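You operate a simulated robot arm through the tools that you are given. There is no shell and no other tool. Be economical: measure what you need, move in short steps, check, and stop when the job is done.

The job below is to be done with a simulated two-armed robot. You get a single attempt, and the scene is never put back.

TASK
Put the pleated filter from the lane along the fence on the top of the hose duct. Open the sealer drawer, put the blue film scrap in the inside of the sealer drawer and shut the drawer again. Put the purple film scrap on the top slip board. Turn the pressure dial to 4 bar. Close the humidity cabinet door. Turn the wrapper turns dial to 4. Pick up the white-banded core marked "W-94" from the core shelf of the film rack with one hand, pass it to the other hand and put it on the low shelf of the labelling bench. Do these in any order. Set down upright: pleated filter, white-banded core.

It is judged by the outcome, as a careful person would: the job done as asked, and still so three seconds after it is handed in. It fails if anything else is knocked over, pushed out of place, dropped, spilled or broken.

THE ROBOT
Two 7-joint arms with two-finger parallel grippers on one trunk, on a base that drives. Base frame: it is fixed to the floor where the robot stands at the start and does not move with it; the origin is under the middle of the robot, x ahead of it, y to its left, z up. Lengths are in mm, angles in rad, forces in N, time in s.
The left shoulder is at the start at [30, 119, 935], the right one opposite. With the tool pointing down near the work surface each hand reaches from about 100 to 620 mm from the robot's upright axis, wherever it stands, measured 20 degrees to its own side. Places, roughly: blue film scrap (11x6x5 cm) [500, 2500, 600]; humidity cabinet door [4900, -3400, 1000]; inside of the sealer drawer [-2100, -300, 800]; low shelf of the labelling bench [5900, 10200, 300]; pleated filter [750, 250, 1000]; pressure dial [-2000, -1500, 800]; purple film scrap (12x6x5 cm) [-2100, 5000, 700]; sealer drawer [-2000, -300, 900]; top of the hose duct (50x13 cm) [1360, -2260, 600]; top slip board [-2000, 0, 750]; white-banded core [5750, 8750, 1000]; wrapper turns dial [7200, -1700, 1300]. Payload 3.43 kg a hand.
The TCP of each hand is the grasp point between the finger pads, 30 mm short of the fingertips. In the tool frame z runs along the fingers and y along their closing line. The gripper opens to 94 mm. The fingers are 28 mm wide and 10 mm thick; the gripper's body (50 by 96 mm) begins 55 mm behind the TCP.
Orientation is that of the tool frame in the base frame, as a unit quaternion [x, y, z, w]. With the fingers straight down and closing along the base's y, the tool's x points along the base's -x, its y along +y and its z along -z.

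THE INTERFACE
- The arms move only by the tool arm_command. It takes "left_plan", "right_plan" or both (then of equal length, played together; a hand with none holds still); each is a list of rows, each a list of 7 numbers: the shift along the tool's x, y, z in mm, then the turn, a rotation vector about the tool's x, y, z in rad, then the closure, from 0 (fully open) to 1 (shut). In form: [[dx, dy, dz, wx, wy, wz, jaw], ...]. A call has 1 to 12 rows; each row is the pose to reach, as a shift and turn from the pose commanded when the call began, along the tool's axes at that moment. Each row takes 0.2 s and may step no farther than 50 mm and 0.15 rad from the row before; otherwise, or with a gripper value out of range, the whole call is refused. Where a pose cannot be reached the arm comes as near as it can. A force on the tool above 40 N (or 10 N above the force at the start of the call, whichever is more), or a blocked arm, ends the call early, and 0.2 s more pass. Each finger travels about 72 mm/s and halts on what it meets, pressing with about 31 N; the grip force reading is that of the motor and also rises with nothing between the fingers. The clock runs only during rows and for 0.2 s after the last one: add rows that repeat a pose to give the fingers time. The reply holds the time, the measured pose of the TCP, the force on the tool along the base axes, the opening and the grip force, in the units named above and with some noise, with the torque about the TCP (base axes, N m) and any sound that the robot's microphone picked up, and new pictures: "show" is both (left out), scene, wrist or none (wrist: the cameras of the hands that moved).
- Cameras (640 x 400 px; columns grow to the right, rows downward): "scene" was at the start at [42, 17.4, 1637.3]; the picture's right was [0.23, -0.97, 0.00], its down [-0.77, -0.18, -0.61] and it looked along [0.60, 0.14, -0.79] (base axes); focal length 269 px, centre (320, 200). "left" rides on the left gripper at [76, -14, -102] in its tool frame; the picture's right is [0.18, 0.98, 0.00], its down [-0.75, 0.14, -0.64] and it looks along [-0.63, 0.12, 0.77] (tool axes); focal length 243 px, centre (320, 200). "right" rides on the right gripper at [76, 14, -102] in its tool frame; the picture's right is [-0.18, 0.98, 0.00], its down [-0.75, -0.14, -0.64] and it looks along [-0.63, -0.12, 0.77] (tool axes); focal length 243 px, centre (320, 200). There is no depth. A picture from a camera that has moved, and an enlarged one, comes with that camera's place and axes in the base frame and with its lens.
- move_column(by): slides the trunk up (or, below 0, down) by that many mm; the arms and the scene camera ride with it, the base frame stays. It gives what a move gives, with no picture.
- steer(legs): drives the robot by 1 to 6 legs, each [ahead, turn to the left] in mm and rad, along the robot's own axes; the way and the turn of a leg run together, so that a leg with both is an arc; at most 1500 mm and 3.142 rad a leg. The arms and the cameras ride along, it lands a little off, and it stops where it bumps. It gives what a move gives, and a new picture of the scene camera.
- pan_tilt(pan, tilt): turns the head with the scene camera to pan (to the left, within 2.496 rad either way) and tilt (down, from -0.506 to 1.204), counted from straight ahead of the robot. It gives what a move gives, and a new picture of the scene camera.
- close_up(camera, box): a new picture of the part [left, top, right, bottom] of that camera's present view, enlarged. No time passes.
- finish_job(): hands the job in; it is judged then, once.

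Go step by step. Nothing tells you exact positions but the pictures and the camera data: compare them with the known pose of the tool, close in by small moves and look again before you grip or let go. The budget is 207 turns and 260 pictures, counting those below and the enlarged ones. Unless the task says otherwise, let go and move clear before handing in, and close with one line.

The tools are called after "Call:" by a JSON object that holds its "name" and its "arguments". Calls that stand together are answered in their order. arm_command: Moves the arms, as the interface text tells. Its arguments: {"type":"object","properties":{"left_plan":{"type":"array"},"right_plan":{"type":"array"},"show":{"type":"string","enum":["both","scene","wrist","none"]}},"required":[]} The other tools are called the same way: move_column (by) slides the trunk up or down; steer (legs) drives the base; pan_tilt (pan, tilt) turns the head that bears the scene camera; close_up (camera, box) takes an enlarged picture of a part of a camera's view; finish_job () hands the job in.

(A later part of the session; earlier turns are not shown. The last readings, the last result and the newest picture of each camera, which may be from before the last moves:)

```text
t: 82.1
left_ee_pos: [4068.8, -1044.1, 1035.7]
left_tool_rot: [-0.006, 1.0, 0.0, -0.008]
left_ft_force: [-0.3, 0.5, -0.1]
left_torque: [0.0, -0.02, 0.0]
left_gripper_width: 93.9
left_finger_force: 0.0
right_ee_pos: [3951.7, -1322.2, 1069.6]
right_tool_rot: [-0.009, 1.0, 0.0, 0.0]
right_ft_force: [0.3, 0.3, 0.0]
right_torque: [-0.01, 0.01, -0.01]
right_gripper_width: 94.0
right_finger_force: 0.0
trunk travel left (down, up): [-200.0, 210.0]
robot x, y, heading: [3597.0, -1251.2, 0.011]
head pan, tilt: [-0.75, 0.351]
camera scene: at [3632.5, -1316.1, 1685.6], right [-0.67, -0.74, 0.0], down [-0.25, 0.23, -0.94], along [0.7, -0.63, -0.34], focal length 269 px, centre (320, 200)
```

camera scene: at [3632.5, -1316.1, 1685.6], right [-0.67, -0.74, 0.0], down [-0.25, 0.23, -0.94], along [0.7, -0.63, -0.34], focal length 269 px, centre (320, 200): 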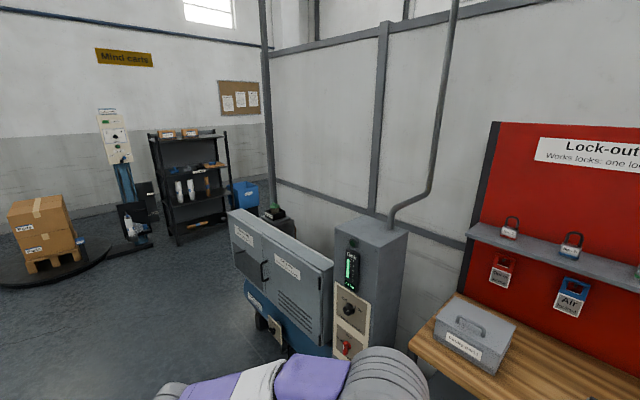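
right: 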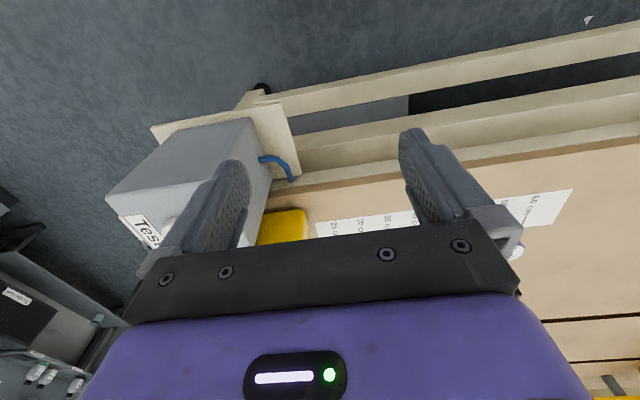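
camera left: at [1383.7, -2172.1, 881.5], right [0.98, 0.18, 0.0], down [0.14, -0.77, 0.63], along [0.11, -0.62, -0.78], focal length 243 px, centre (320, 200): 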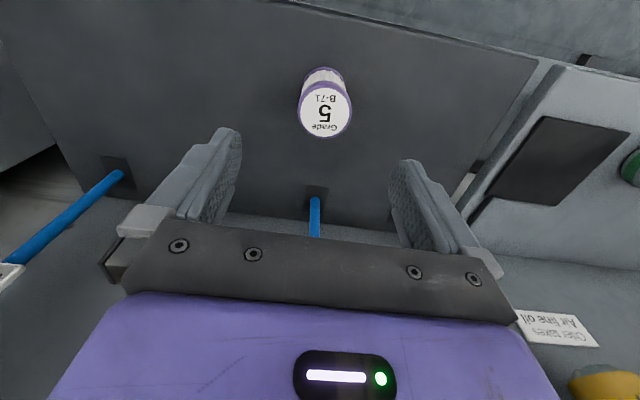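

The humidity cabinet isn't visible yet; perhaps it's past the compressor. I'll drive on a bit and look right.

Call:
{"name": "steer", "arguments": {"legs": [[1400, 0.0]]}}

Call:
{"name": "pan_tilt", "arguments": {"pan": -1.3, "tilt": 0.3}}

```text
t: 89.1
left_ee_pos: [5479.7, -1006.6, 1034.8]
left_tool_rot: [-0.013, 1.0, 0.0, -0.009]
left_ft_force: [-0.8, -0.2, -1.0]
left_torque: [-0.01, 0.01, 0.0]
left_gripper_width: 94.0
left_finger_force: 0.1
right_ee_pos: [5367.0, -1287.2, 1070.1]
right_tool_rot: [-0.015, 1.0, 0.0, -0.001]
right_ft_force: [0.1, 0.9, 0.9]
right_torque: [0.0, 0.0, -0.03]
right_gripper_width: 94.0
right_finger_force: 0.1
trunk travel left (down, up): [-200.0, 210.0]
robot x, y, heading: [5008.8, -1220.6, 0.031]
head pan, tilt: [-0.75, 0.351]
camera scene: at [5047.7, -1285.2, 1685.6], right [-0.66, -0.75, 0.0], down [-0.26, 0.23, -0.94], along [0.7, -0.62, -0.34], focal length 269 px, centre (320, 200)
```

scene: 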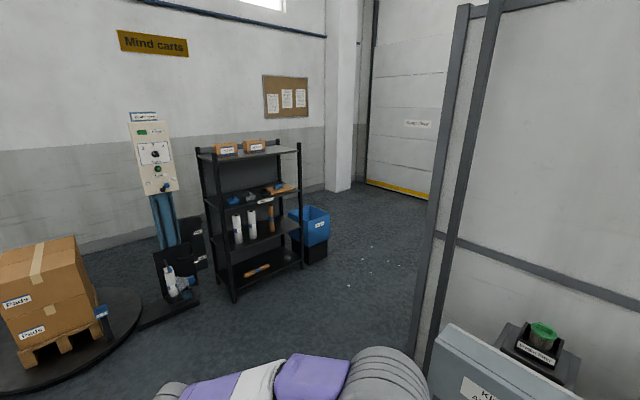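

```text
t: 90.1
left_ee_pos: [5480.2, -1006.4, 1035.7]
left_tool_rot: [-0.012, 1.0, 0.0, -0.008]
left_ft_force: [-1.5, -0.6, -0.5]
left_torque: [0.01, 0.01, -0.03]
left_gripper_width: 93.9
left_finger_force: 0.1
right_ee_pos: [5366.5, -1287.5, 1070.0]
right_tool_rot: [-0.015, 1.0, 0.0, 0.0]
right_ft_force: [-1.3, -0.1, -0.1]
right_torque: [0.0, 0.01, 0.02]
right_gripper_width: 93.9
right_finger_force: 0.1
trunk travel left (down, up): [-200.0, 210.0]
robot x, y, heading: [5009.4, -1223.7, 0.035]
head pan, tilt: [-1.3, 0.3]
camera scene: at [5005.2, -1312.9, 1690.3], right [-0.96, -0.3, 0.0], down [-0.09, 0.28, -0.96], along [0.28, -0.91, -0.3], focal length 269 px, centre (320, 200)
```

scene: 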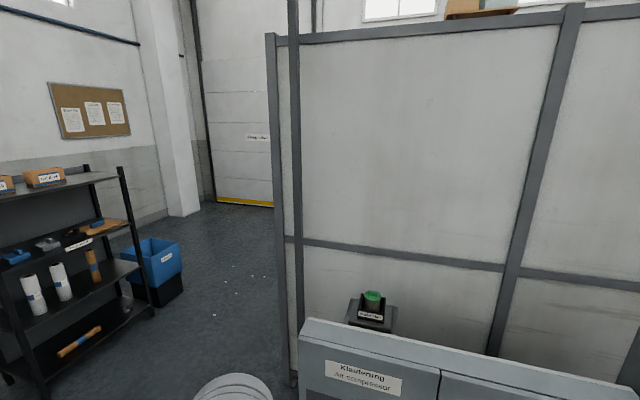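

The partition ends here; the humidity cabinet should be behind it. First I'll do the wrapper dial on the post ahead; looking at it closely.

Call:
{"name": "pan_tilt", "arguments": {"pan": -0.2, "tilt": 0.3}}

Call:
{"name": "close_up", "arguments": {"camera": "scene", "box": [240, 110, 400, 210]}}

```text
t: 91.4
left_ee_pos: [5480.5, -1006.8, 1036.0]
left_tool_rot: [-0.013, 1.0, 0.001, -0.008]
left_ft_force: [1.4, -0.2, -0.3]
left_torque: [-0.04, -0.01, -0.03]
left_gripper_width: 94.1
left_finger_force: 0.1
right_ee_pos: [5366.0, -1287.6, 1070.2]
right_tool_rot: [-0.016, 1.0, 0.0, 0.0]
right_ft_force: [0.3, -0.6, 0.2]
right_torque: [0.01, -0.02, -0.03]
right_gripper_width: 94.0
right_finger_force: 0.1
trunk travel left (down, up): [-200.0, 210.0]
robot x, y, heading: [5004.7, -1223.6, 0.031]
head pan, tilt: [-0.201, 0.3]
camera scene: at [5069.5, -1239.8, 1690.3], right [-0.17, -0.99, 0.0], down [-0.29, 0.05, -0.96], along [0.94, -0.16, -0.3], focal length 269 px, centre (320, 200)
```

scene: 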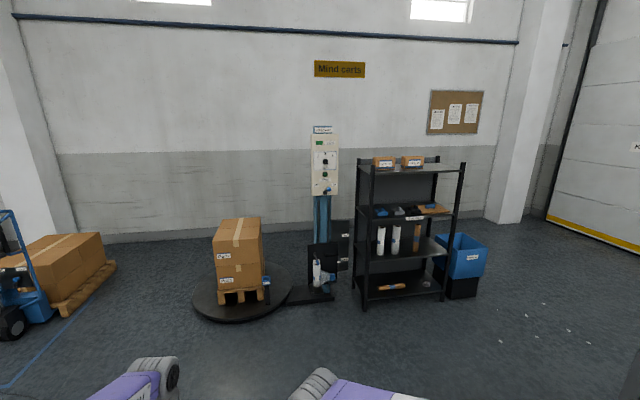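

```text
4.00 times, centred on (320, 160) of scene
camera zoom: at [5069.5, -1239.8, 1690.3], right [-0.17, -0.99, 0.0], down [-0.29, 0.05, -0.96], along [0.94, -0.16, -0.3], focal length 1074 px, centre (320, 360)
```

zoom: 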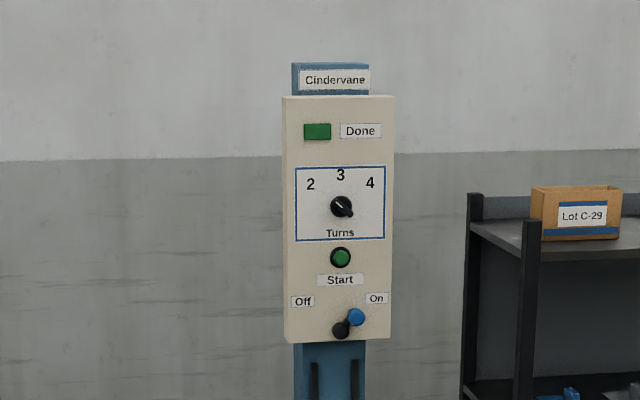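

The turns dial is at about (7180, −1645, 1335), facing −x. I'll drive up to it and raise the trunk.

Call:
{"name": "steer", "arguments": {"legs": [[0, -0.207], [1350, 0], [0, 0.176]]}}

Call:
{"name": "move_column", "arguments": {"by": 205}}

Call:
{"name": "close_up", "arguments": {"camera": "scene", "box": [240, 120, 480, 270]}}

```text
t: 99.7
left_ee_pos: [6824.6, -1265.3, 1035.5]
left_tool_rot: [0.004, 1.0, 0.0, -0.008]
left_ft_force: [0.0, 0.9, 0.1]
left_torque: [0.0, 0.01, -0.01]
left_gripper_width: 94.0
left_finger_force: 0.0
right_ee_pos: [6699.7, -1542.3, 1069.2]
right_tool_rot: [0.002, 1.0, -0.001, 0.0]
right_ft_force: [0.5, -0.4, -0.5]
right_torque: [-0.01, 0.01, 0.0]
right_gripper_width: 93.9
right_finger_force: 0.0
trunk travel left (down, up): [-200.0, 210.0]
robot x, y, heading: [6344.9, -1467.4, -0.005]
head pan, tilt: [-0.201, 0.3]
camera scene: at [6405.5, -1484.0, 1690.3], right [-0.21, -0.98, 0.0], down [-0.29, 0.06, -0.96], along [0.93, -0.2, -0.3], focal length 269 px, centre (320, 200)
```

scene: 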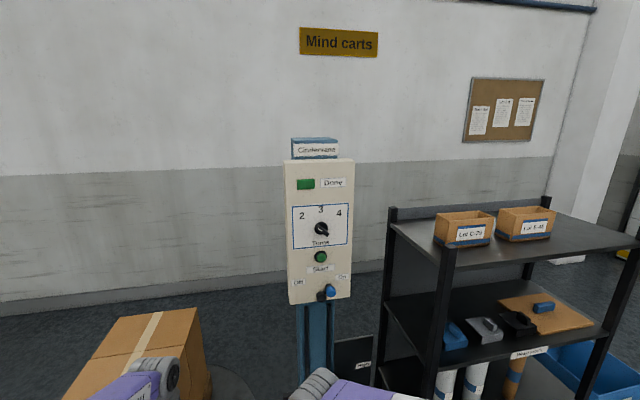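

```text
t: 101.9
left_ee_pos: [6823.6, -1265.8, 1239.6]
left_tool_rot: [0.005, 1.0, -0.001, -0.008]
left_ft_force: [0.3, -0.6, 0.0]
left_torque: [-0.02, 0.01, -0.04]
left_gripper_width: 94.2
left_finger_force: 0.0
right_ee_pos: [6700.3, -1542.3, 1275.0]
right_tool_rot: [0.002, 1.0, -0.001, 0.001]
right_ft_force: [0.9, -0.2, -0.4]
right_torque: [-0.01, -0.01, 0.02]
right_gripper_width: 93.9
right_finger_force: 0.0
trunk travel left (down, up): [-405.0, 5.0]
robot x, y, heading: [6343.6, -1465.1, -0.005]
head pan, tilt: [-0.201, 0.3]
```

```text
2.67 times, centred on (360, 195) of scene
camera zoom: at [6405.7, -1484.5, 1895.2], right [-0.21, -0.98, 0.0], down [-0.29, 0.06, -0.96], along [0.93, -0.2, -0.3], focal length 716 px, centre (213, 213)
```

zoom: 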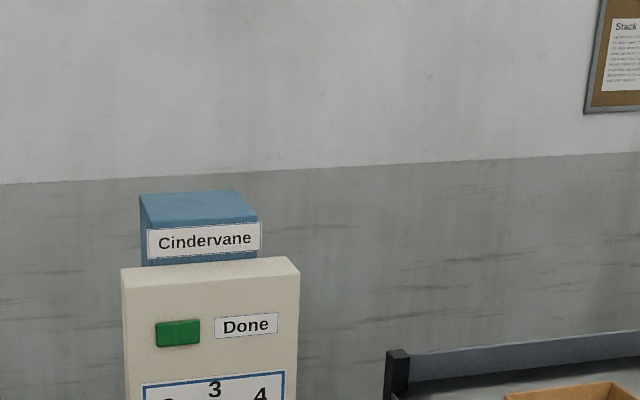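

Call:
{"name": "pan_tilt", "arguments": {"pan": -0.2, "tilt": 0.6}}

Call:
{"name": "close_up", "arguments": {"camera": "scene", "box": [280, 140, 360, 190]}}

```text
t: 102.7
left_ee_pos: [6823.2, -1265.3, 1240.1]
left_tool_rot: [0.005, 1.0, 0.0, -0.008]
left_ft_force: [-1.0, 0.1, -0.6]
left_torque: [0.02, -0.02, 0.01]
left_gripper_width: 94.1
left_finger_force: 0.0
right_ee_pos: [6700.0, -1542.9, 1275.1]
right_tool_rot: [0.002, 1.0, 0.001, 0.001]
right_ft_force: [-0.7, 0.1, -0.3]
right_torque: [-0.01, 0.03, 0.0]
right_gripper_width: 94.0
right_finger_force: 0.0
trunk travel left (down, up): [-405.0, 5.0]
robot x, y, heading: [6343.0, -1465.6, -0.004]
head pan, tilt: [-0.201, 0.6]
camera scene: at [6400.6, -1483.4, 1867.9], right [-0.21, -0.98, 0.0], down [-0.55, 0.12, -0.83], along [0.81, -0.17, -0.56], focal length 269 px, centre (320, 200)
```

scene: 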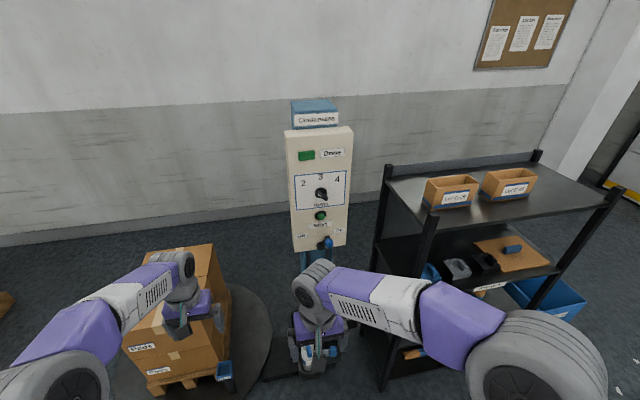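

```text
8.00 times, centred on (320, 165) of scene
camera zoom: at [6400.6, -1483.4, 1867.9], right [-0.21, -0.98, 0.0], down [-0.55, 0.12, -0.83], along [0.81, -0.17, -0.56], focal length 2149 px, centre (320, 480)
```

zoom: 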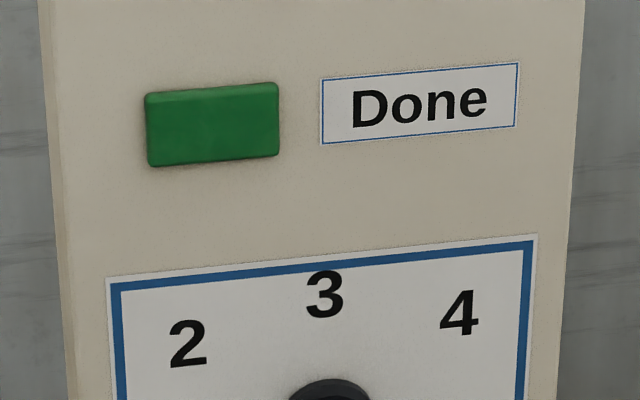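

Call:
{"name": "close_up", "arguments": {"camera": "scene", "box": [280, 165, 360, 215]}}

```text
8.00 times, centred on (320, 190) of scene
camera zoom: at [6400.6, -1483.4, 1867.9], right [-0.21, -0.98, 0.0], down [-0.55, 0.12, -0.83], along [0.81, -0.17, -0.56], focal length 2149 px, centre (320, 280)
```

zoom: 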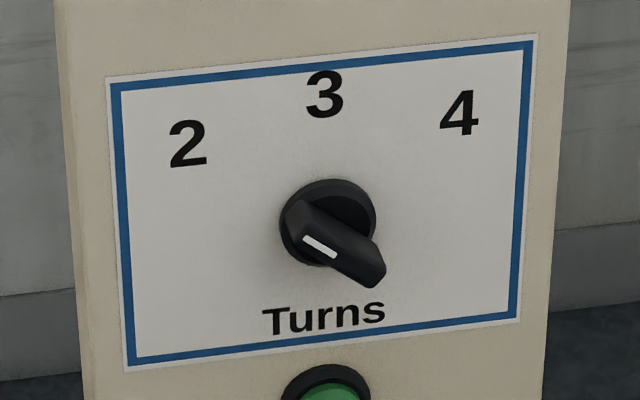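

The dial points at 2 and must turn clockwise about 100° to 4. I'll turn the right hand to point forward at dial height.

Call:
{"name": "arm_command", "arguments": {"right_plan": [[-8, -9, -5, 0, -0.131, 0, 0.3], [-16, -18, -10, 0, -0.262, 0, 0.4], [-24, -27, -15, 0, -0.393, 0, 0.4], [-32, -36, -20, 0, -0.524, 0, 0.4], [-40, -45, -25, 0, -0.655, 0, 0.4], [-48, -54, -30, 0, -0.785, 0, 0.4], [-56, -63, -35, 0, -0.916, 0, 0.4], [-64, -72, -40, 0, -1.047, 0, 0.4], [-72, -81, -45, 0, -1.178, 0, 0.4], [-80, -90, -50, 0, -1.309, 0, 0.4], [-88, -100, -55, 0, -1.44, 0, 0.4], [-93, -110, -60, 0, -1.571, 0, 0.4]], "show": "both"}}

```text
t: 105.3
left_ee_pos: [6823.2, -1265.7, 1240.3]
left_tool_rot: [0.004, 1.0, 0.0, -0.008]
left_ft_force: [-0.1, 0.0, -0.4]
left_torque: [0.04, 0.01, 0.02]
left_gripper_width: 93.9
left_finger_force: 0.1
right_ee_pos: [6805.7, -1634.3, 1330.5]
right_tool_rot: [-0.004, 0.779, -0.005, 0.627]
right_ft_force: [0.1, 0.1, -0.1]
right_torque: [-0.05, -0.03, 0.04]
right_gripper_width: 56.0
right_finger_force: 0.1
right hand out of reach, approached as far as the arm can: row 9, 10, 11, 12
trunk travel left (down, up): [-405.0, 5.0]
robot x, y, heading: [6346.2, -1465.3, -0.005]
head pan, tilt: [-0.201, 0.6]
camera scene: at [6401.0, -1483.7, 1867.8], right [-0.21, -0.98, 0.0], down [-0.55, 0.12, -0.82], along [0.81, -0.17, -0.57], focal length 269 px, centre (320, 200)
camera right: at [6688.8, -1620.0, 1278.7], right [0.04, 0.99, 0.17], down [-0.46, -0.13, 0.88], along [0.88, -0.11, 0.45], focal length 243 px, centre (320, 200)
```

scene: 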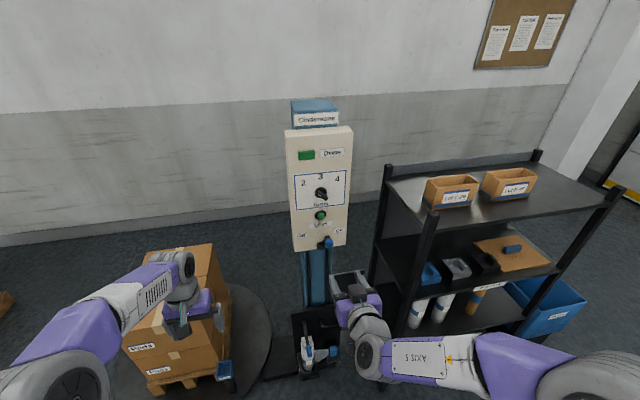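
right: 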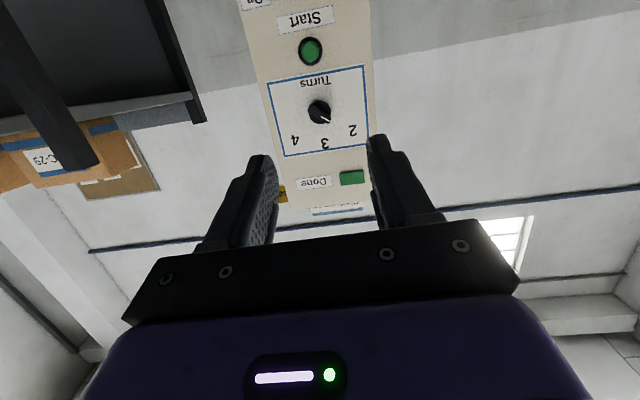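

Call:
{"name": "arm_command", "arguments": {"right_plan": [[0, 0, 25, 0, 0, 0, 0.4], [0, 0, 50, 0, 0, 0, 0.4], [0, 0, 80, 0, 0, 0, 0.4], [0, 0, 80, 0, 0, 0, 0.4]], "show": "none"}}

```text
t: 106.3
left_ee_pos: [6823.2, -1266.0, 1240.7]
left_tool_rot: [0.005, 1.0, 0.0, -0.007]
left_ft_force: [-0.7, -0.3, -0.3]
left_torque: [-0.03, -0.03, -0.01]
left_gripper_width: 93.9
left_finger_force: 0.2
right_ee_pos: [6883.5, -1635.2, 1315.8]
right_tool_rot: [-0.004, 0.78, -0.006, 0.626]
right_ft_force: [0.3, 0.3, 0.1]
right_torque: [0.02, 0.02, -0.01]
right_gripper_width: 56.6
right_finger_force: 0.0
trunk travel left (down, up): [-405.0, 5.0]
robot x, y, heading: [6347.1, -1466.3, -0.003]
head pan, tilt: [-0.201, 0.6]
```

Call:
{"name": "arm_command", "arguments": {"right_plan": [[-8, 0, 0, 0, -0.08, 0, 0.4], [-16, 0, 0, 0, -0.15, 0, 0.4], [-24, 0, 0, 0, -0.214, 0, 0.4], [-24, 0, 0, 0, -0.214, 0, 0.4]], "show": "wrist"}}

```text
t: 107.3
left_ee_pos: [6823.6, -1268.0, 1239.5]
left_tool_rot: [0.004, 1.0, 0.001, -0.008]
left_ft_force: [0.3, -0.1, 0.7]
left_torque: [0.04, -0.01, 0.0]
left_gripper_width: 93.9
left_finger_force: 0.1
right_ee_pos: [6885.0, -1636.1, 1323.5]
right_tool_rot: [-0.005, 0.754, -0.005, 0.657]
right_ft_force: [0.5, 0.6, -0.3]
right_torque: [-0.02, -0.01, 0.0]
right_gripper_width: 56.7
right_finger_force: 0.1
right hand out of reach, approached as far as the arm can: row 2, 3, 4
trunk travel left (down, up): [-405.0, 5.0]
robot x, y, heading: [6343.1, -1465.9, -0.005]
head pan, tilt: [-0.201, 0.6]
camera right: at [6773.2, -1620.5, 1261.9], right [0.03, 0.99, 0.17], down [-0.53, -0.13, 0.84], along [0.85, -0.11, 0.52], focal length 243 px, centre (320, 200)
```

right: 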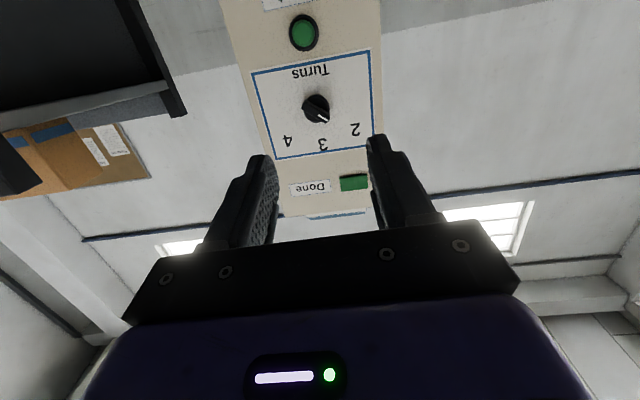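

Call:
{"name": "close_up", "arguments": {"camera": "right", "box": [240, 50, 400, 150]}}

```text
4.00 times, centred on (320, 100) of right
camera zoom: at [6773.2, -1620.5, 1261.9], right [0.03, 0.99, 0.17], down [-0.53, -0.13, 0.84], along [0.85, -0.11, 0.52], focal length 970 px, centre (320, 600)
```

zoom: 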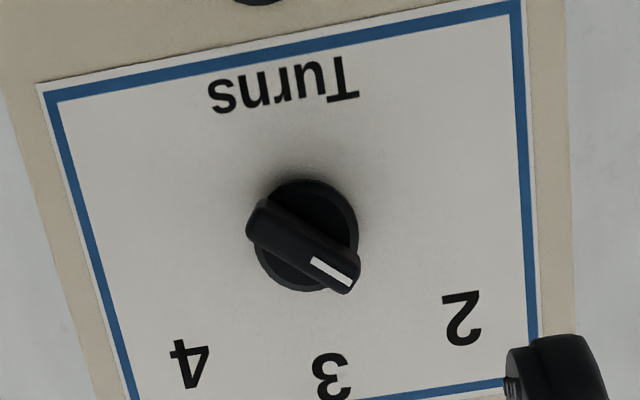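

The pointer is at 2, and the labels are about ±50° apart. I'll roll the hand −50° so the fingers straddle the bar, then drive closer.

Call:
{"name": "arm_command", "arguments": {"right_plan": [[0, 0, 0, 0, 0, -0.145, 0.4], [0, 0, 0, 0, 0, -0.29, 0.4], [0, 0, 0, 0, 0, -0.435, 0.4], [0, 0, 0, 0, 0, -0.58, 0.4], [0, 0, 0, 0, 0, -0.725, 0.4], [0, 0, 0, 0, 0, -0.87, 0.4], [0, 0, 0, 0, 0, -0.87, 0.4]], "show": "none"}}

Call:
{"name": "steer", "arguments": {"legs": [[180, 0]]}}

Call:
{"name": "close_up", "arguments": {"camera": "right", "box": [0, 0, 640, 400]}}

```text
t: 108.9
left_ee_pos: [6823.7, -1265.7, 1240.4]
left_tool_rot: [0.004, 1.0, 0.0, -0.008]
left_ft_force: [0.4, 0.4, 0.5]
left_torque: [-0.03, -0.04, -0.01]
left_gripper_width: 94.3
left_finger_force: 0.0
right_ee_pos: [6886.4, -1635.1, 1323.3]
right_tool_rot: [-0.323, 0.682, -0.283, 0.593]
right_ft_force: [0.7, -1.0, -0.8]
right_torque: [0.0, 0.03, 0.02]
right_gripper_width: 56.2
right_finger_force: 0.0
trunk travel left (down, up): [-405.0, 5.0]
robot x, y, heading: [6347.2, -1468.7, -0.004]
head pan, tilt: [-0.201, 0.6]
```

```text
t: 110.4
left_ee_pos: [7011.0, -1268.4, 1240.4]
left_tool_rot: [0.008, 1.0, 0.0, -0.008]
left_ft_force: [-1.1, 0.1, -1.0]
left_torque: [0.03, -0.01, 0.04]
left_gripper_width: 93.9
left_finger_force: 0.0
right_ee_pos: [7072.0, -1638.6, 1322.2]
right_tool_rot: [-0.32, 0.683, -0.283, 0.593]
right_ft_force: [0.3, 0.2, -0.1]
right_torque: [0.02, -0.01, -0.01]
right_gripper_width: 56.0
right_finger_force: 0.0
trunk travel left (down, up): [-405.0, 5.0]
robot x, y, heading: [6530.2, -1468.4, -0.009]
head pan, tilt: [-0.201, 0.6]
camera scene: at [6587.5, -1485.3, 1867.8], right [-0.21, -0.98, 0.0], down [-0.55, 0.12, -0.83], along [0.81, -0.17, -0.56], focal length 269 px, centre (320, 200)
```

scene: 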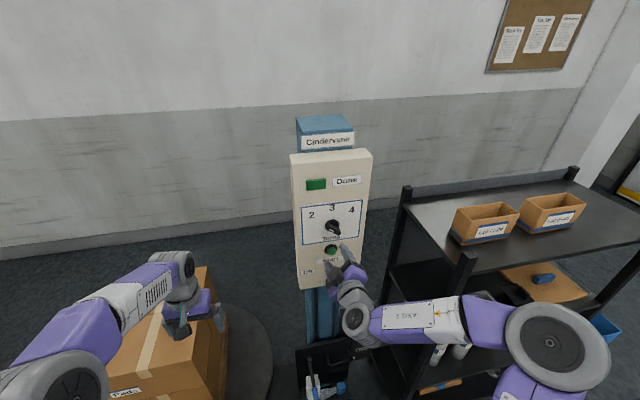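

```text
1.00 times, centred on (320, 200) of right (not enlarged: the box is as wide or as high as the picture)
camera zoom: at [6961.1, -1686.6, 1278.2], right [-0.08, 0.77, -0.64], down [-0.55, 0.5, 0.67], along [0.83, 0.41, 0.38], focal length 243 px, centre (320, 200)
```

zoom: 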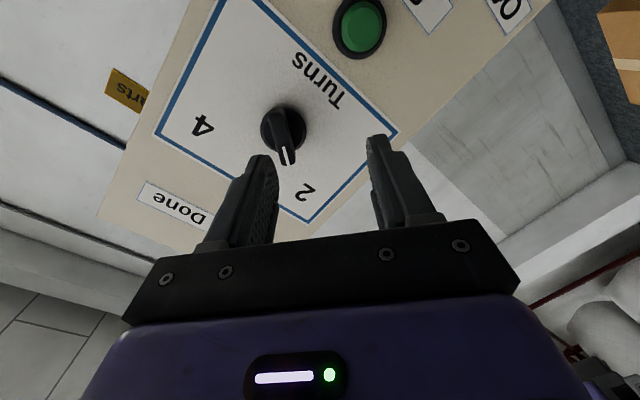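

I'll align the TCP with the knob axis just short of it, trying to level the hand at the same time.

Call:
{"name": "arm_command", "arguments": {"right_plan": [[-4, -14, 17, 0.053, -0.044, 0, 0.4], [-7, -28, 35, 0.107, -0.088, 0.0, 0.4], [-7, -28, 35, 0.107, -0.088, 0.0, 0.4]], "show": "wrist"}}

```text
t: 111.2
left_ee_pos: [7011.5, -1268.7, 1240.3]
left_tool_rot: [0.008, 1.0, -0.001, -0.008]
left_ft_force: [0.2, 0.8, 0.5]
left_torque: [-0.02, 0.01, 0.0]
left_gripper_width: 93.9
left_finger_force: 0.0
right_ee_pos: [7090.8, -1673.9, 1376.9]
right_tool_rot: [-0.3, 0.64, -0.305, 0.639]
right_ft_force: [-0.3, 0.4, 0.1]
right_torque: [0.0, 0.02, -0.02]
right_gripper_width: 56.2
right_finger_force: 0.2
right hand out of reach, approached as far as the arm can: row 1, 2, 3
trunk travel left (down, up): [-405.0, 5.0]
robot x, y, heading: [6535.6, -1466.4, -0.009]
head pan, tilt: [-0.201, 0.6]
camera right: at [6987.6, -1720.3, 1317.3], right [0.01, 0.76, -0.64], down [-0.64, 0.5, 0.59], along [0.77, 0.41, 0.49], focal length 243 px, centre (320, 200)
```

right: 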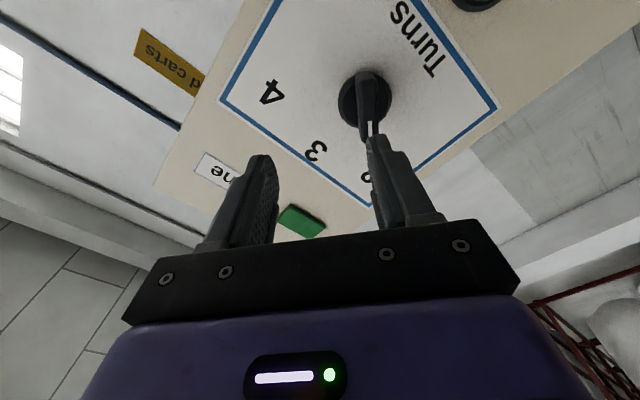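

The hand is level but displaced up and right by the arm's limits. I'll lower the trunk and then shift left.

Call:
{"name": "move_column", "arguments": {"by": -36}}

Call:
{"name": "arm_command", "arguments": {"right_plan": [[-9, 7, 0, 0, 0, 0, 0.4], [-18, 15, 0, 0, 0, 0, 0.4], [-18, 15, 10, 0, 0, 0, 0.4]], "show": "wrist"}}

```text
t: 112.0
left_ee_pos: [7011.2, -1269.3, 1204.7]
left_tool_rot: [0.007, 1.0, -0.001, -0.008]
left_ft_force: [-0.3, 0.1, -0.7]
left_torque: [-0.01, -0.03, -0.01]
left_gripper_width: 94.1
left_finger_force: 0.0
right_ee_pos: [7091.1, -1672.9, 1340.8]
right_tool_rot: [-0.3, 0.64, -0.303, 0.639]
right_ft_force: [0.1, -0.2, 0.2]
right_torque: [-0.03, 0.0, -0.02]
right_gripper_width: 56.3
right_finger_force: 0.1
trunk travel left (down, up): [-369.0, 41.0]
robot x, y, heading: [6533.3, -1471.5, -0.008]
head pan, tilt: [-0.201, 0.6]
```

```text
t: 112.8
left_ee_pos: [7013.0, -1271.2, 1203.8]
left_tool_rot: [0.007, 1.0, 0.001, -0.008]
left_ft_force: [0.0, -0.6, -0.5]
left_torque: [-0.02, 0.02, -0.01]
left_gripper_width: 94.0
left_finger_force: 0.0
right_ee_pos: [7101.6, -1649.7, 1339.7]
right_tool_rot: [-0.3, 0.641, -0.304, 0.638]
right_ft_force: [-0.2, -0.1, -0.7]
right_torque: [-0.01, 0.01, 0.0]
right_gripper_width: 56.3
right_finger_force: 0.0
trunk travel left (down, up): [-369.0, 41.0]
robot x, y, heading: [6534.2, -1468.8, -0.011]
head pan, tilt: [-0.201, 0.6]
camera right: at [6997.9, -1696.9, 1280.6], right [0.0, 0.77, -0.64], down [-0.64, 0.5, 0.59], along [0.77, 0.41, 0.49], focal length 243 px, centre (320, 200)
```

right: 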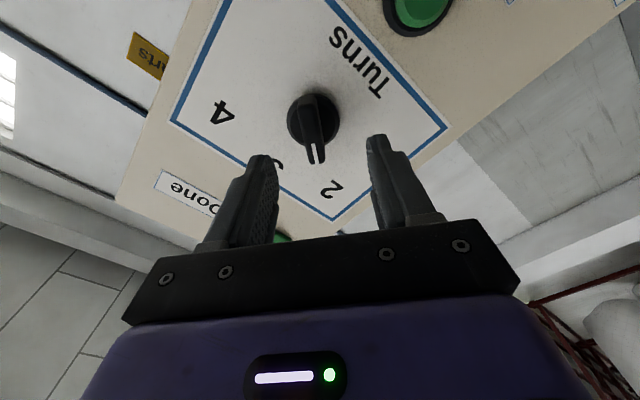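

Aligned. I'll advance toward the knob, stopping short, and check.

Call:
{"name": "arm_command", "arguments": {"right_plan": [[-1, -4, 15, 0, 0, 0, 0.4], [-1, -4, 30, 0, 0, 0, 0.4], [-1, -4, 44, 0, 0, 0, 0.4], [-1, -4, 44, 0, 0, 0, 0.4]], "show": "wrist"}}

```text
t: 113.8
left_ee_pos: [7011.8, -1269.6, 1203.7]
left_tool_rot: [0.006, 1.0, 0.0, -0.008]
left_ft_force: [0.5, -0.7, -0.4]
left_torque: [0.01, 0.0, 0.01]
left_gripper_width: 94.0
left_finger_force: 0.1
right_ee_pos: [7147.6, -1664.4, 1343.3]
right_tool_rot: [-0.299, 0.641, -0.305, 0.638]
right_ft_force: [-0.6, -0.5, -0.6]
right_torque: [0.01, -0.01, -0.02]
right_gripper_width: 56.5
right_finger_force: 0.1
right hand out of reach, approached as far as the arm can: row 2, 3, 4
trunk travel left (down, up): [-369.0, 41.0]
robot x, y, heading: [6532.9, -1467.7, -0.01]
head pan, tilt: [-0.201, 0.6]
camera right: at [7043.1, -1712.2, 1284.9], right [0.0, 0.77, -0.64], down [-0.64, 0.5, 0.59], along [0.77, 0.41, 0.49], focal length 243 px, centre (320, 200)
```

right: 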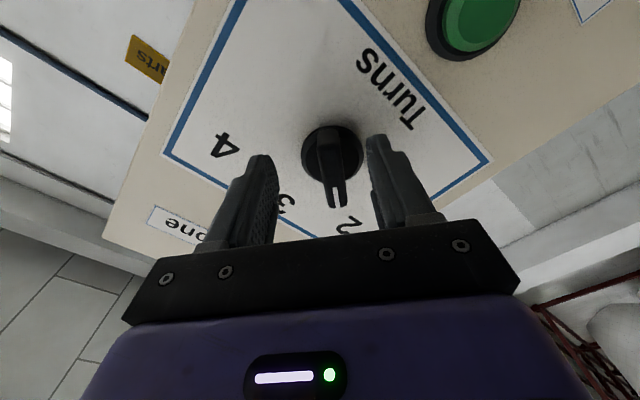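

The arm is at full stretch. I'll retract 120 mm, correct sideways, and drive 100 mm forward.

Call:
{"name": "arm_command", "arguments": {"right_plan": [[-4, 4, -40, 0, 0, 0, 0.4], [-9, 8, -80, 0, 0, 0, 0.4], [-9, 8, -120, 0, 0, 0, 0.4], [-9, 8, -120, 0, 0, 0, 0.4]], "show": "none"}}

Call:
{"name": "steer", "arguments": {"legs": [[100, 0]]}}

Call:
{"name": "close_up", "arguments": {"camera": "right", "box": [0, 0, 640, 400]}}

```text
t: 114.8
left_ee_pos: [7013.2, -1269.6, 1203.6]
left_tool_rot: [0.006, 1.0, 0.0, -0.008]
left_ft_force: [0.0, -1.0, -0.2]
left_torque: [0.01, 0.0, -0.01]
left_gripper_width: 94.1
left_finger_force: 0.1
right_ee_pos: [7025.3, -1653.7, 1342.5]
right_tool_rot: [-0.3, 0.641, -0.304, 0.638]
right_ft_force: [0.3, 0.2, -0.9]
right_torque: [0.01, 0.0, 0.0]
right_gripper_width: 56.4
right_finger_force: 0.1
trunk travel left (down, up): [-369.0, 41.0]
robot x, y, heading: [6530.9, -1466.0, -0.007]
head pan, tilt: [-0.201, 0.6]
```

```text
t: 116.0
left_ee_pos: [7113.3, -1270.9, 1204.4]
left_tool_rot: [0.007, 1.0, 0.001, -0.008]
left_ft_force: [-1.0, 0.6, 0.6]
left_torque: [0.01, 0.02, -0.02]
left_gripper_width: 93.6
left_finger_force: 0.0
right_ee_pos: [7125.6, -1653.7, 1343.0]
right_tool_rot: [-0.3, 0.64, -0.305, 0.638]
right_ft_force: [0.5, -0.7, 0.5]
right_torque: [0.0, -0.01, 0.02]
right_gripper_width: 56.3
right_finger_force: 0.1
trunk travel left (down, up): [-369.0, 41.0]
robot x, y, heading: [6633.1, -1467.8, -0.011]
head pan, tilt: [-0.201, 0.6]
camera scene: at [6688.7, -1486.6, 1831.8], right [-0.21, -0.98, 0.0], down [-0.55, 0.12, -0.83], along [0.81, -0.17, -0.56], focal length 269 px, centre (320, 200)
```

scene: 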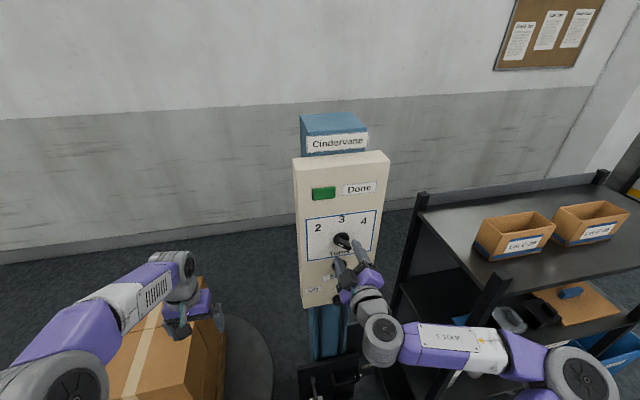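

```text
1.00 times, centred on (320, 200) of right (not enlarged: the box is as wide or as high as the picture)
camera zoom: at [7022.7, -1701.5, 1283.6], right [0.01, 0.77, -0.64], down [-0.64, 0.5, 0.59], along [0.77, 0.41, 0.49], focal length 243 px, centre (320, 200)
```

zoom: 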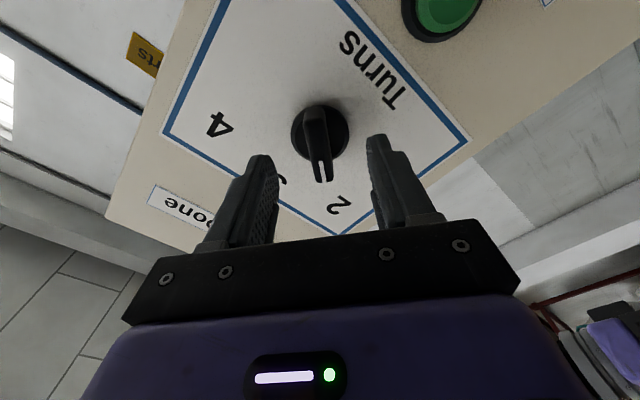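

Well centred. I'll advance 32 mm and look.

Call:
{"name": "arm_command", "arguments": {"right_plan": [[0, 0, 12, 0, 0, 0, 0.4], [0, 0, 24, 0, 0, 0, 0.4], [0, 0, 34, 0, 0, 0, 0.4], [0, 0, 34, 0, 0, 0, 0.4]], "show": "wrist"}}

```text
t: 117.0
left_ee_pos: [7112.9, -1271.4, 1205.0]
left_tool_rot: [0.008, 1.0, 0.0, -0.008]
left_ft_force: [-0.3, 0.1, 0.2]
left_torque: [0.01, -0.02, 0.02]
left_gripper_width: 94.1
left_finger_force: 0.0
right_ee_pos: [7160.6, -1654.2, 1344.2]
right_tool_rot: [-0.3, 0.64, -0.306, 0.638]
right_ft_force: [0.3, 0.3, 0.3]
right_torque: [0.01, -0.02, -0.01]
right_gripper_width: 56.4
right_finger_force: 0.1
trunk travel left (down, up): [-369.0, 41.0]
robot x, y, heading: [6631.8, -1471.4, -0.015]
head pan, tilt: [-0.201, 0.6]
camera right: at [7056.7, -1701.5, 1284.3], right [0.01, 0.77, -0.64], down [-0.64, 0.5, 0.59], along [0.77, 0.41, 0.49], focal length 243 px, centre (320, 200)
```

right: 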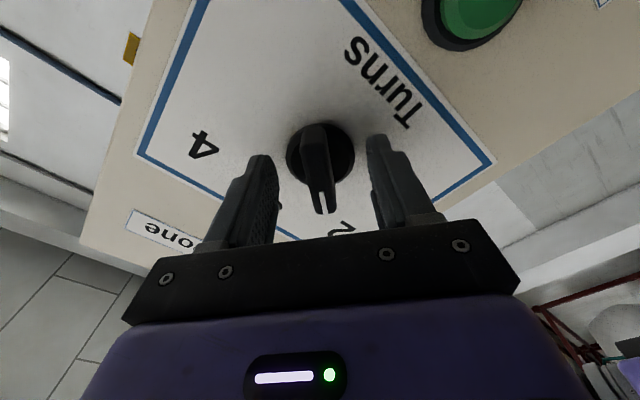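

The fingertips are just short of the disc, straddling the bar. I'll close on it and turn clockwise in steps.

Call:
{"name": "arm_command", "arguments": {"right_plan": [[0, 0, 0, 0, 0, 0, 0.7], [0, 0, 0, 0, 0, 0, 0.95], [0, 0, 0, 0, 0, 0, 0.95]], "show": "wrist"}}

```text
t: 117.8
left_ee_pos: [7113.6, -1271.7, 1203.9]
left_tool_rot: [0.007, 1.0, 0.0, -0.008]
left_ft_force: [-0.9, 0.1, 0.1]
left_torque: [-0.01, -0.01, -0.03]
left_gripper_width: 93.8
left_finger_force: 0.1
right_ee_pos: [7159.6, -1655.1, 1343.5]
right_tool_rot: [-0.299, 0.64, -0.306, 0.639]
right_ft_force: [1.5, -0.5, 3.0]
right_torque: [0.02, 0.09, -0.09]
right_gripper_width: 43.8
right_finger_force: 44.8
trunk travel left (down, up): [-369.0, 41.0]
robot x, y, heading: [6634.4, -1467.1, -0.013]
head pan, tilt: [-0.201, 0.6]
camera right: at [7057.0, -1701.6, 1284.4], right [0.01, 0.77, -0.64], down [-0.64, 0.5, 0.59], along [0.77, 0.41, 0.49], focal length 243 px, centre (320, 200)
```

right: 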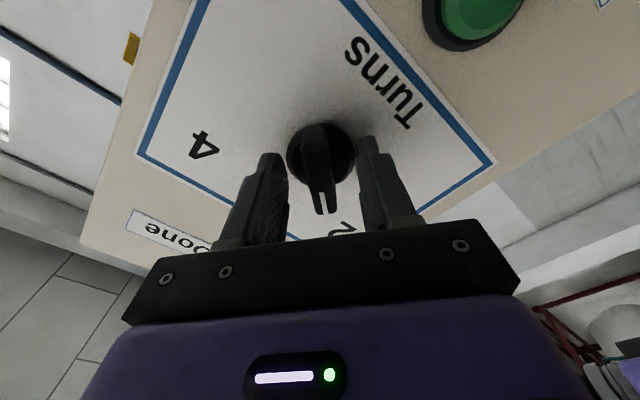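

The fingers closed on the round base (44 mm), so I'm slightly too deep. I'll open, back off 12 mm and re-close on the bar.

Call:
{"name": "arm_command", "arguments": {"right_plan": [[0, 0, 0, 0, 0, 0, 0.4], [0, 0, -6, 0, 0, 0, 0.4], [0, 0, -12, 0, 0, 0, 0.4], [0, 0, -12, 0, 0, 0, 0.7], [0, 0, -12, 0, 0, 0, 0.95], [0, 0, -12, 0, 0, 0, 0.95]], "show": "wrist"}}

```text
t: 119.2
left_ee_pos: [7113.6, -1271.4, 1205.4]
left_tool_rot: [0.007, 1.0, 0.0, -0.008]
left_ft_force: [-0.4, 0.6, -0.2]
left_torque: [-0.03, 0.03, 0.04]
left_gripper_width: 93.9
left_finger_force: 0.1
right_ee_pos: [7149.2, -1655.6, 1343.9]
right_tool_rot: [-0.299, 0.64, -0.304, 0.639]
right_ft_force: [2.0, -2.9, 6.3]
right_torque: [0.56, 0.52, 0.21]
right_gripper_width: 13.8
right_finger_force: 45.5
trunk travel left (down, up): [-369.0, 41.0]
robot x, y, heading: [6634.3, -1470.6, -0.011]
head pan, tilt: [-0.201, 0.6]
camera right: at [7045.4, -1701.7, 1284.1], right [0.01, 0.77, -0.64], down [-0.64, 0.5, 0.59], along [0.77, 0.41, 0.49], focal length 243 px, centre (320, 200)
```

right: 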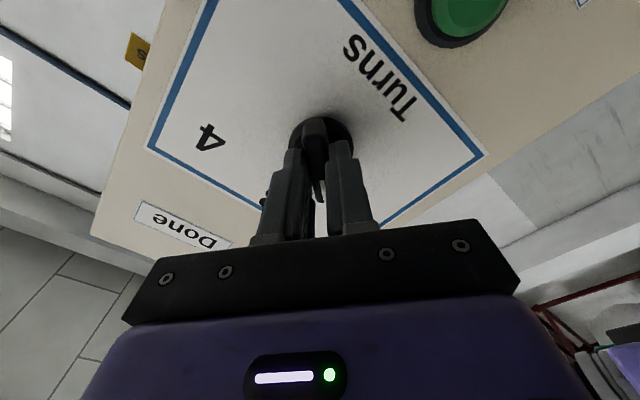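

Gripping the bar (13.8 mm). Now turning clockwise.

Call:
{"name": "arm_command", "arguments": {"right_plan": [[0, 0, 0, 0, 0, 0.14, 0.95], [0, 0, 0, 0, 0, 0.28, 0.95], [0, 0, 0, 0, 0, 0.42, 0.95], [0, 0, 0, 0, 0, 0.56, 0.95], [0, 0, 0, 0, 0, 0.7, 0.95], [0, 0, 0, 0, 0, 0.84, 0.95], [0, 0, 0, 0, 0, 0.98, 0.95], [0, 0, 0, 0, 0, 1.12, 0.95], [0, 0, 0, 0, 0, 1.26, 0.95]], "show": "wrist"}}

```text
t: 121.2
left_ee_pos: [7113.7, -1271.2, 1203.4]
left_tool_rot: [0.008, 1.0, -0.001, -0.008]
left_ft_force: [-0.4, -0.6, 0.3]
left_torque: [0.02, -0.01, -0.04]
left_gripper_width: 93.8
left_finger_force: 0.1
right_ee_pos: [7148.6, -1653.7, 1343.4]
right_tool_rot: [0.134, 0.693, 0.131, 0.696]
right_ft_force: [8.6, 4.3, 12.4]
right_torque: [-0.04, 0.46, 0.99]
right_gripper_width: 13.9
right_finger_force: 45.4
trunk travel left (down, up): [-369.0, 41.0]
robot x, y, heading: [6631.8, -1468.7, -0.014]
head pan, tilt: [-0.201, 0.6]
camera right: at [7046.0, -1608.8, 1277.2], right [0.0, 0.85, 0.53], down [-0.65, -0.41, 0.65], along [0.76, -0.35, 0.55], focal length 243 px, centre (320, 200)
```

right: 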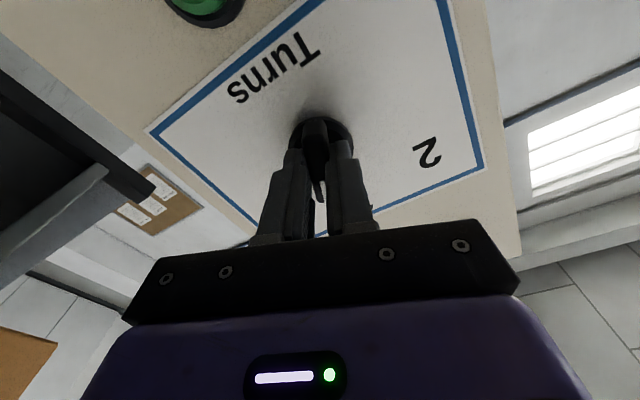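

Call:
{"name": "arm_command", "arguments": {"right_plan": [[0, 0, 0, 0, 0, 0.14, 0.95], [0, 0, 0, 0, 0, 0.28, 0.95], [0, 0, 0, 0, 0, 0.42, 0.95], [0, 0, 0, 0, 0, 0.5, 0.95], [0, 0, 0, 0, 0, 0.5, 0.95]], "show": "both"}}

```text
t: 122.4
left_ee_pos: [7112.9, -1269.3, 1203.5]
left_tool_rot: [0.007, 1.0, -0.001, -0.008]
left_ft_force: [-0.2, 0.1, -0.5]
left_torque: [0.01, -0.03, 0.02]
left_gripper_width: 93.8
left_finger_force: 0.1
right_ee_pos: [7147.7, -1650.8, 1342.7]
right_tool_rot: [0.301, 0.639, 0.299, 0.642]
right_ft_force: [6.2, 8.2, 9.4]
right_torque: [-0.17, -0.06, 0.9]
right_gripper_width: 13.7
right_finger_force: 45.0
trunk travel left (down, up): [-369.0, 41.0]
robot x, y, heading: [6637.9, -1466.6, -0.013]
head pan, tilt: [-0.201, 0.6]
camera scene: at [6689.2, -1483.9, 1831.8], right [-0.21, -0.98, 0.0], down [-0.55, 0.12, -0.83], along [0.81, -0.17, -0.56], focal length 269 px, centre (320, 200)
camera right: at [7046.0, -1581.7, 1305.7], right [0.0, 0.49, 0.87], down [-0.65, -0.67, 0.37], along [0.76, -0.56, 0.31], focal length 243 px, centre (320, 200)
```

scene: 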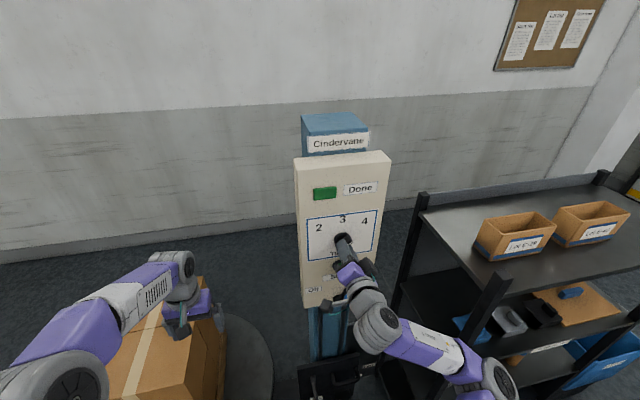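
right: 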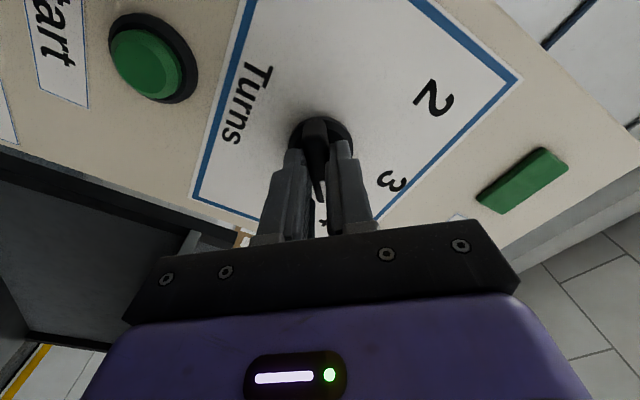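

The bar now seems to point at 4. I'll open, back off and check.

Call:
{"name": "arm_command", "arguments": {"right_plan": [[0, 0, 0, 0, 0, 0, 0.7], [0, 0, 0, 0, 0, 0, 0.4], [0, 0, -20, 0, 0, 0, 0.4], [0, 0, -60, 0, 0, 0, 0.4], [0, 0, -100, 0, 0, 0, 0.4]], "show": "wrist"}}

Call:
{"name": "close_up", "arguments": {"camera": "scene", "box": [300, 205, 396, 265]}}

```text
t: 123.6
left_ee_pos: [7114.0, -1271.3, 1204.4]
left_tool_rot: [0.007, 1.0, 0.0, -0.008]
left_ft_force: [-0.1, -0.2, -0.2]
left_torque: [0.0, -0.01, 0.0]
left_gripper_width: 94.1
left_finger_force: 0.1
right_ee_pos: [7086.2, -1655.0, 1361.3]
right_tool_rot: [0.303, 0.639, 0.297, 0.642]
right_ft_force: [0.2, 0.6, -0.3]
right_torque: [0.03, -0.02, 0.02]
right_gripper_width: 56.4
right_finger_force: 0.0
right hand out of reach, approached as far as the arm can: row 4, 5
trunk travel left (down, up): [-369.0, 41.0]
robot x, y, heading: [6633.7, -1471.0, -0.012]
head pan, tilt: [-0.201, 0.6]
camera right: at [6984.8, -1585.3, 1324.5], right [0.0, 0.49, 0.87], down [-0.65, -0.66, 0.37], along [0.76, -0.57, 0.31], focal length 243 px, centre (320, 200)
```

right: 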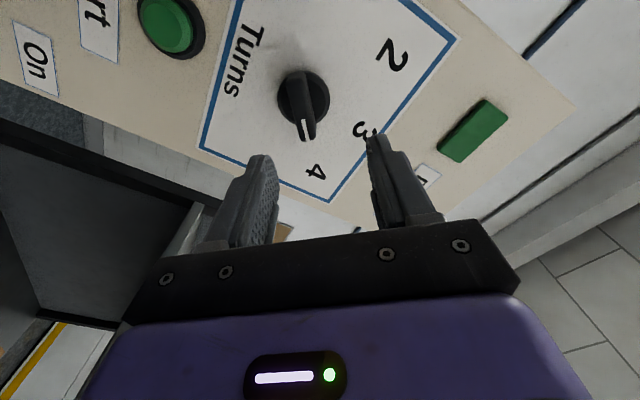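

```text
6.67 times, centred on (348, 235) of scene
camera zoom: at [6689.2, -1486.4, 1831.8], right [-0.21, -0.98, 0.0], down [-0.55, 0.12, -0.82], along [0.81, -0.17, -0.57], focal length 1791 px, centre (133, -33)
```

zoom: 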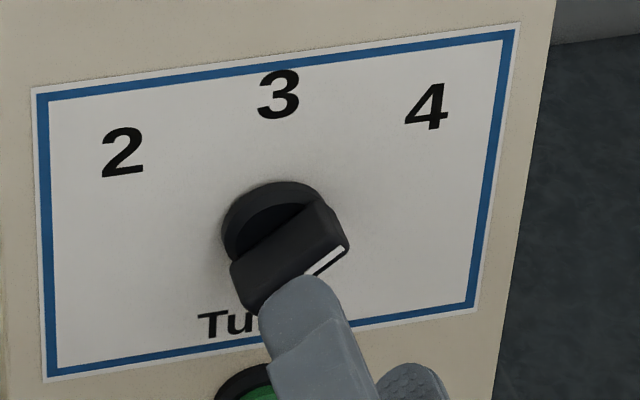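

The pointer is at 4. Next I'll back away and go around the partition end to find the humidity cabinet.

Call:
{"name": "steer", "arguments": {"legs": [[-550, 0], [0, -1.56], [900, 0]]}}

Call:
{"name": "pan_tilt", "arguments": {"pan": -0.9, "tilt": 0.3}}

```text
t: 134.2
left_ee_pos: [6290.5, -2729.0, 1206.2]
left_tool_rot: [0.707, 0.708, 0.001, -0.005]
left_ft_force: [0.9, 0.0, 0.6]
left_torque: [0.01, -0.01, -0.02]
left_gripper_width: 93.9
left_finger_force: 0.0
right_ee_pos: [5900.7, -2708.9, 1363.1]
right_tool_rot: [0.665, 0.241, -0.243, 0.664]
right_ft_force: [0.0, -0.1, 0.1]
right_torque: [0.01, -0.01, -0.02]
right_gripper_width: 56.3
right_finger_force: 0.1
trunk travel left (down, up): [-369.0, 41.0]
robot x, y, heading: [6080.1, -2260.9, -1.568]
head pan, tilt: [-0.201, 0.6]
stopped in leg 3: the robot was blocked; the commanded pose is now the measured one
camera scene: at [6071.1, -2304.9, 1832.3], right [-0.98, 0.2, 0.0], down [0.11, 0.55, -0.83], along [-0.17, -0.81, -0.56], focal length 269 px, centre (320, 200)
```

scene: 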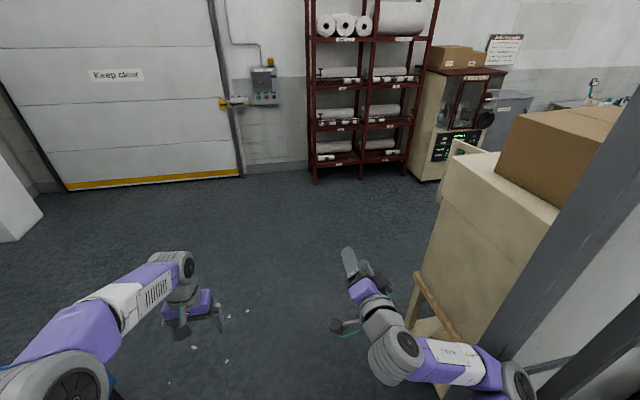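

```text
t: 135.2
left_ee_pos: [6290.3, -2727.6, 1206.1]
left_tool_rot: [0.705, 0.709, 0.002, -0.005]
left_ft_force: [0.5, -1.1, -0.2]
left_torque: [-0.03, 0.01, 0.01]
left_gripper_width: 94.0
left_finger_force: 0.0
right_ee_pos: [5900.7, -2708.3, 1363.2]
right_tool_rot: [0.667, 0.239, -0.243, 0.663]
right_ft_force: [-0.5, 0.6, 0.0]
right_torque: [0.01, 0.02, 0.05]
right_gripper_width: 56.6
right_finger_force: 0.0
trunk travel left (down, up): [-369.0, 41.0]
robot x, y, heading: [6082.6, -2259.8, -1.569]
head pan, tilt: [-0.901, 0.3]
camera scene: at [6015.1, -2274.7, 1859.8], right [-0.62, 0.78, 0.0], down [0.23, 0.18, -0.96], along [-0.75, -0.6, -0.29], focal length 269 px, centre (320, 200)
```

scene: 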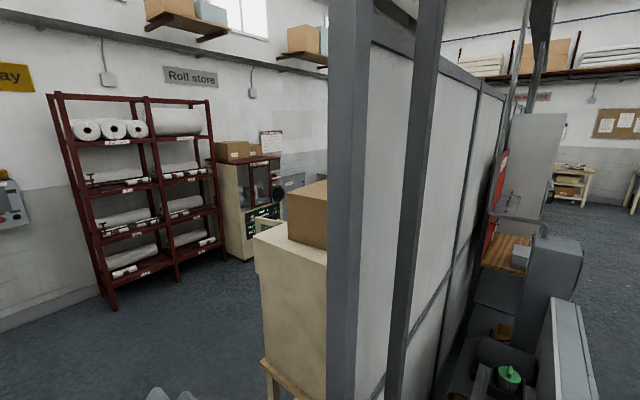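

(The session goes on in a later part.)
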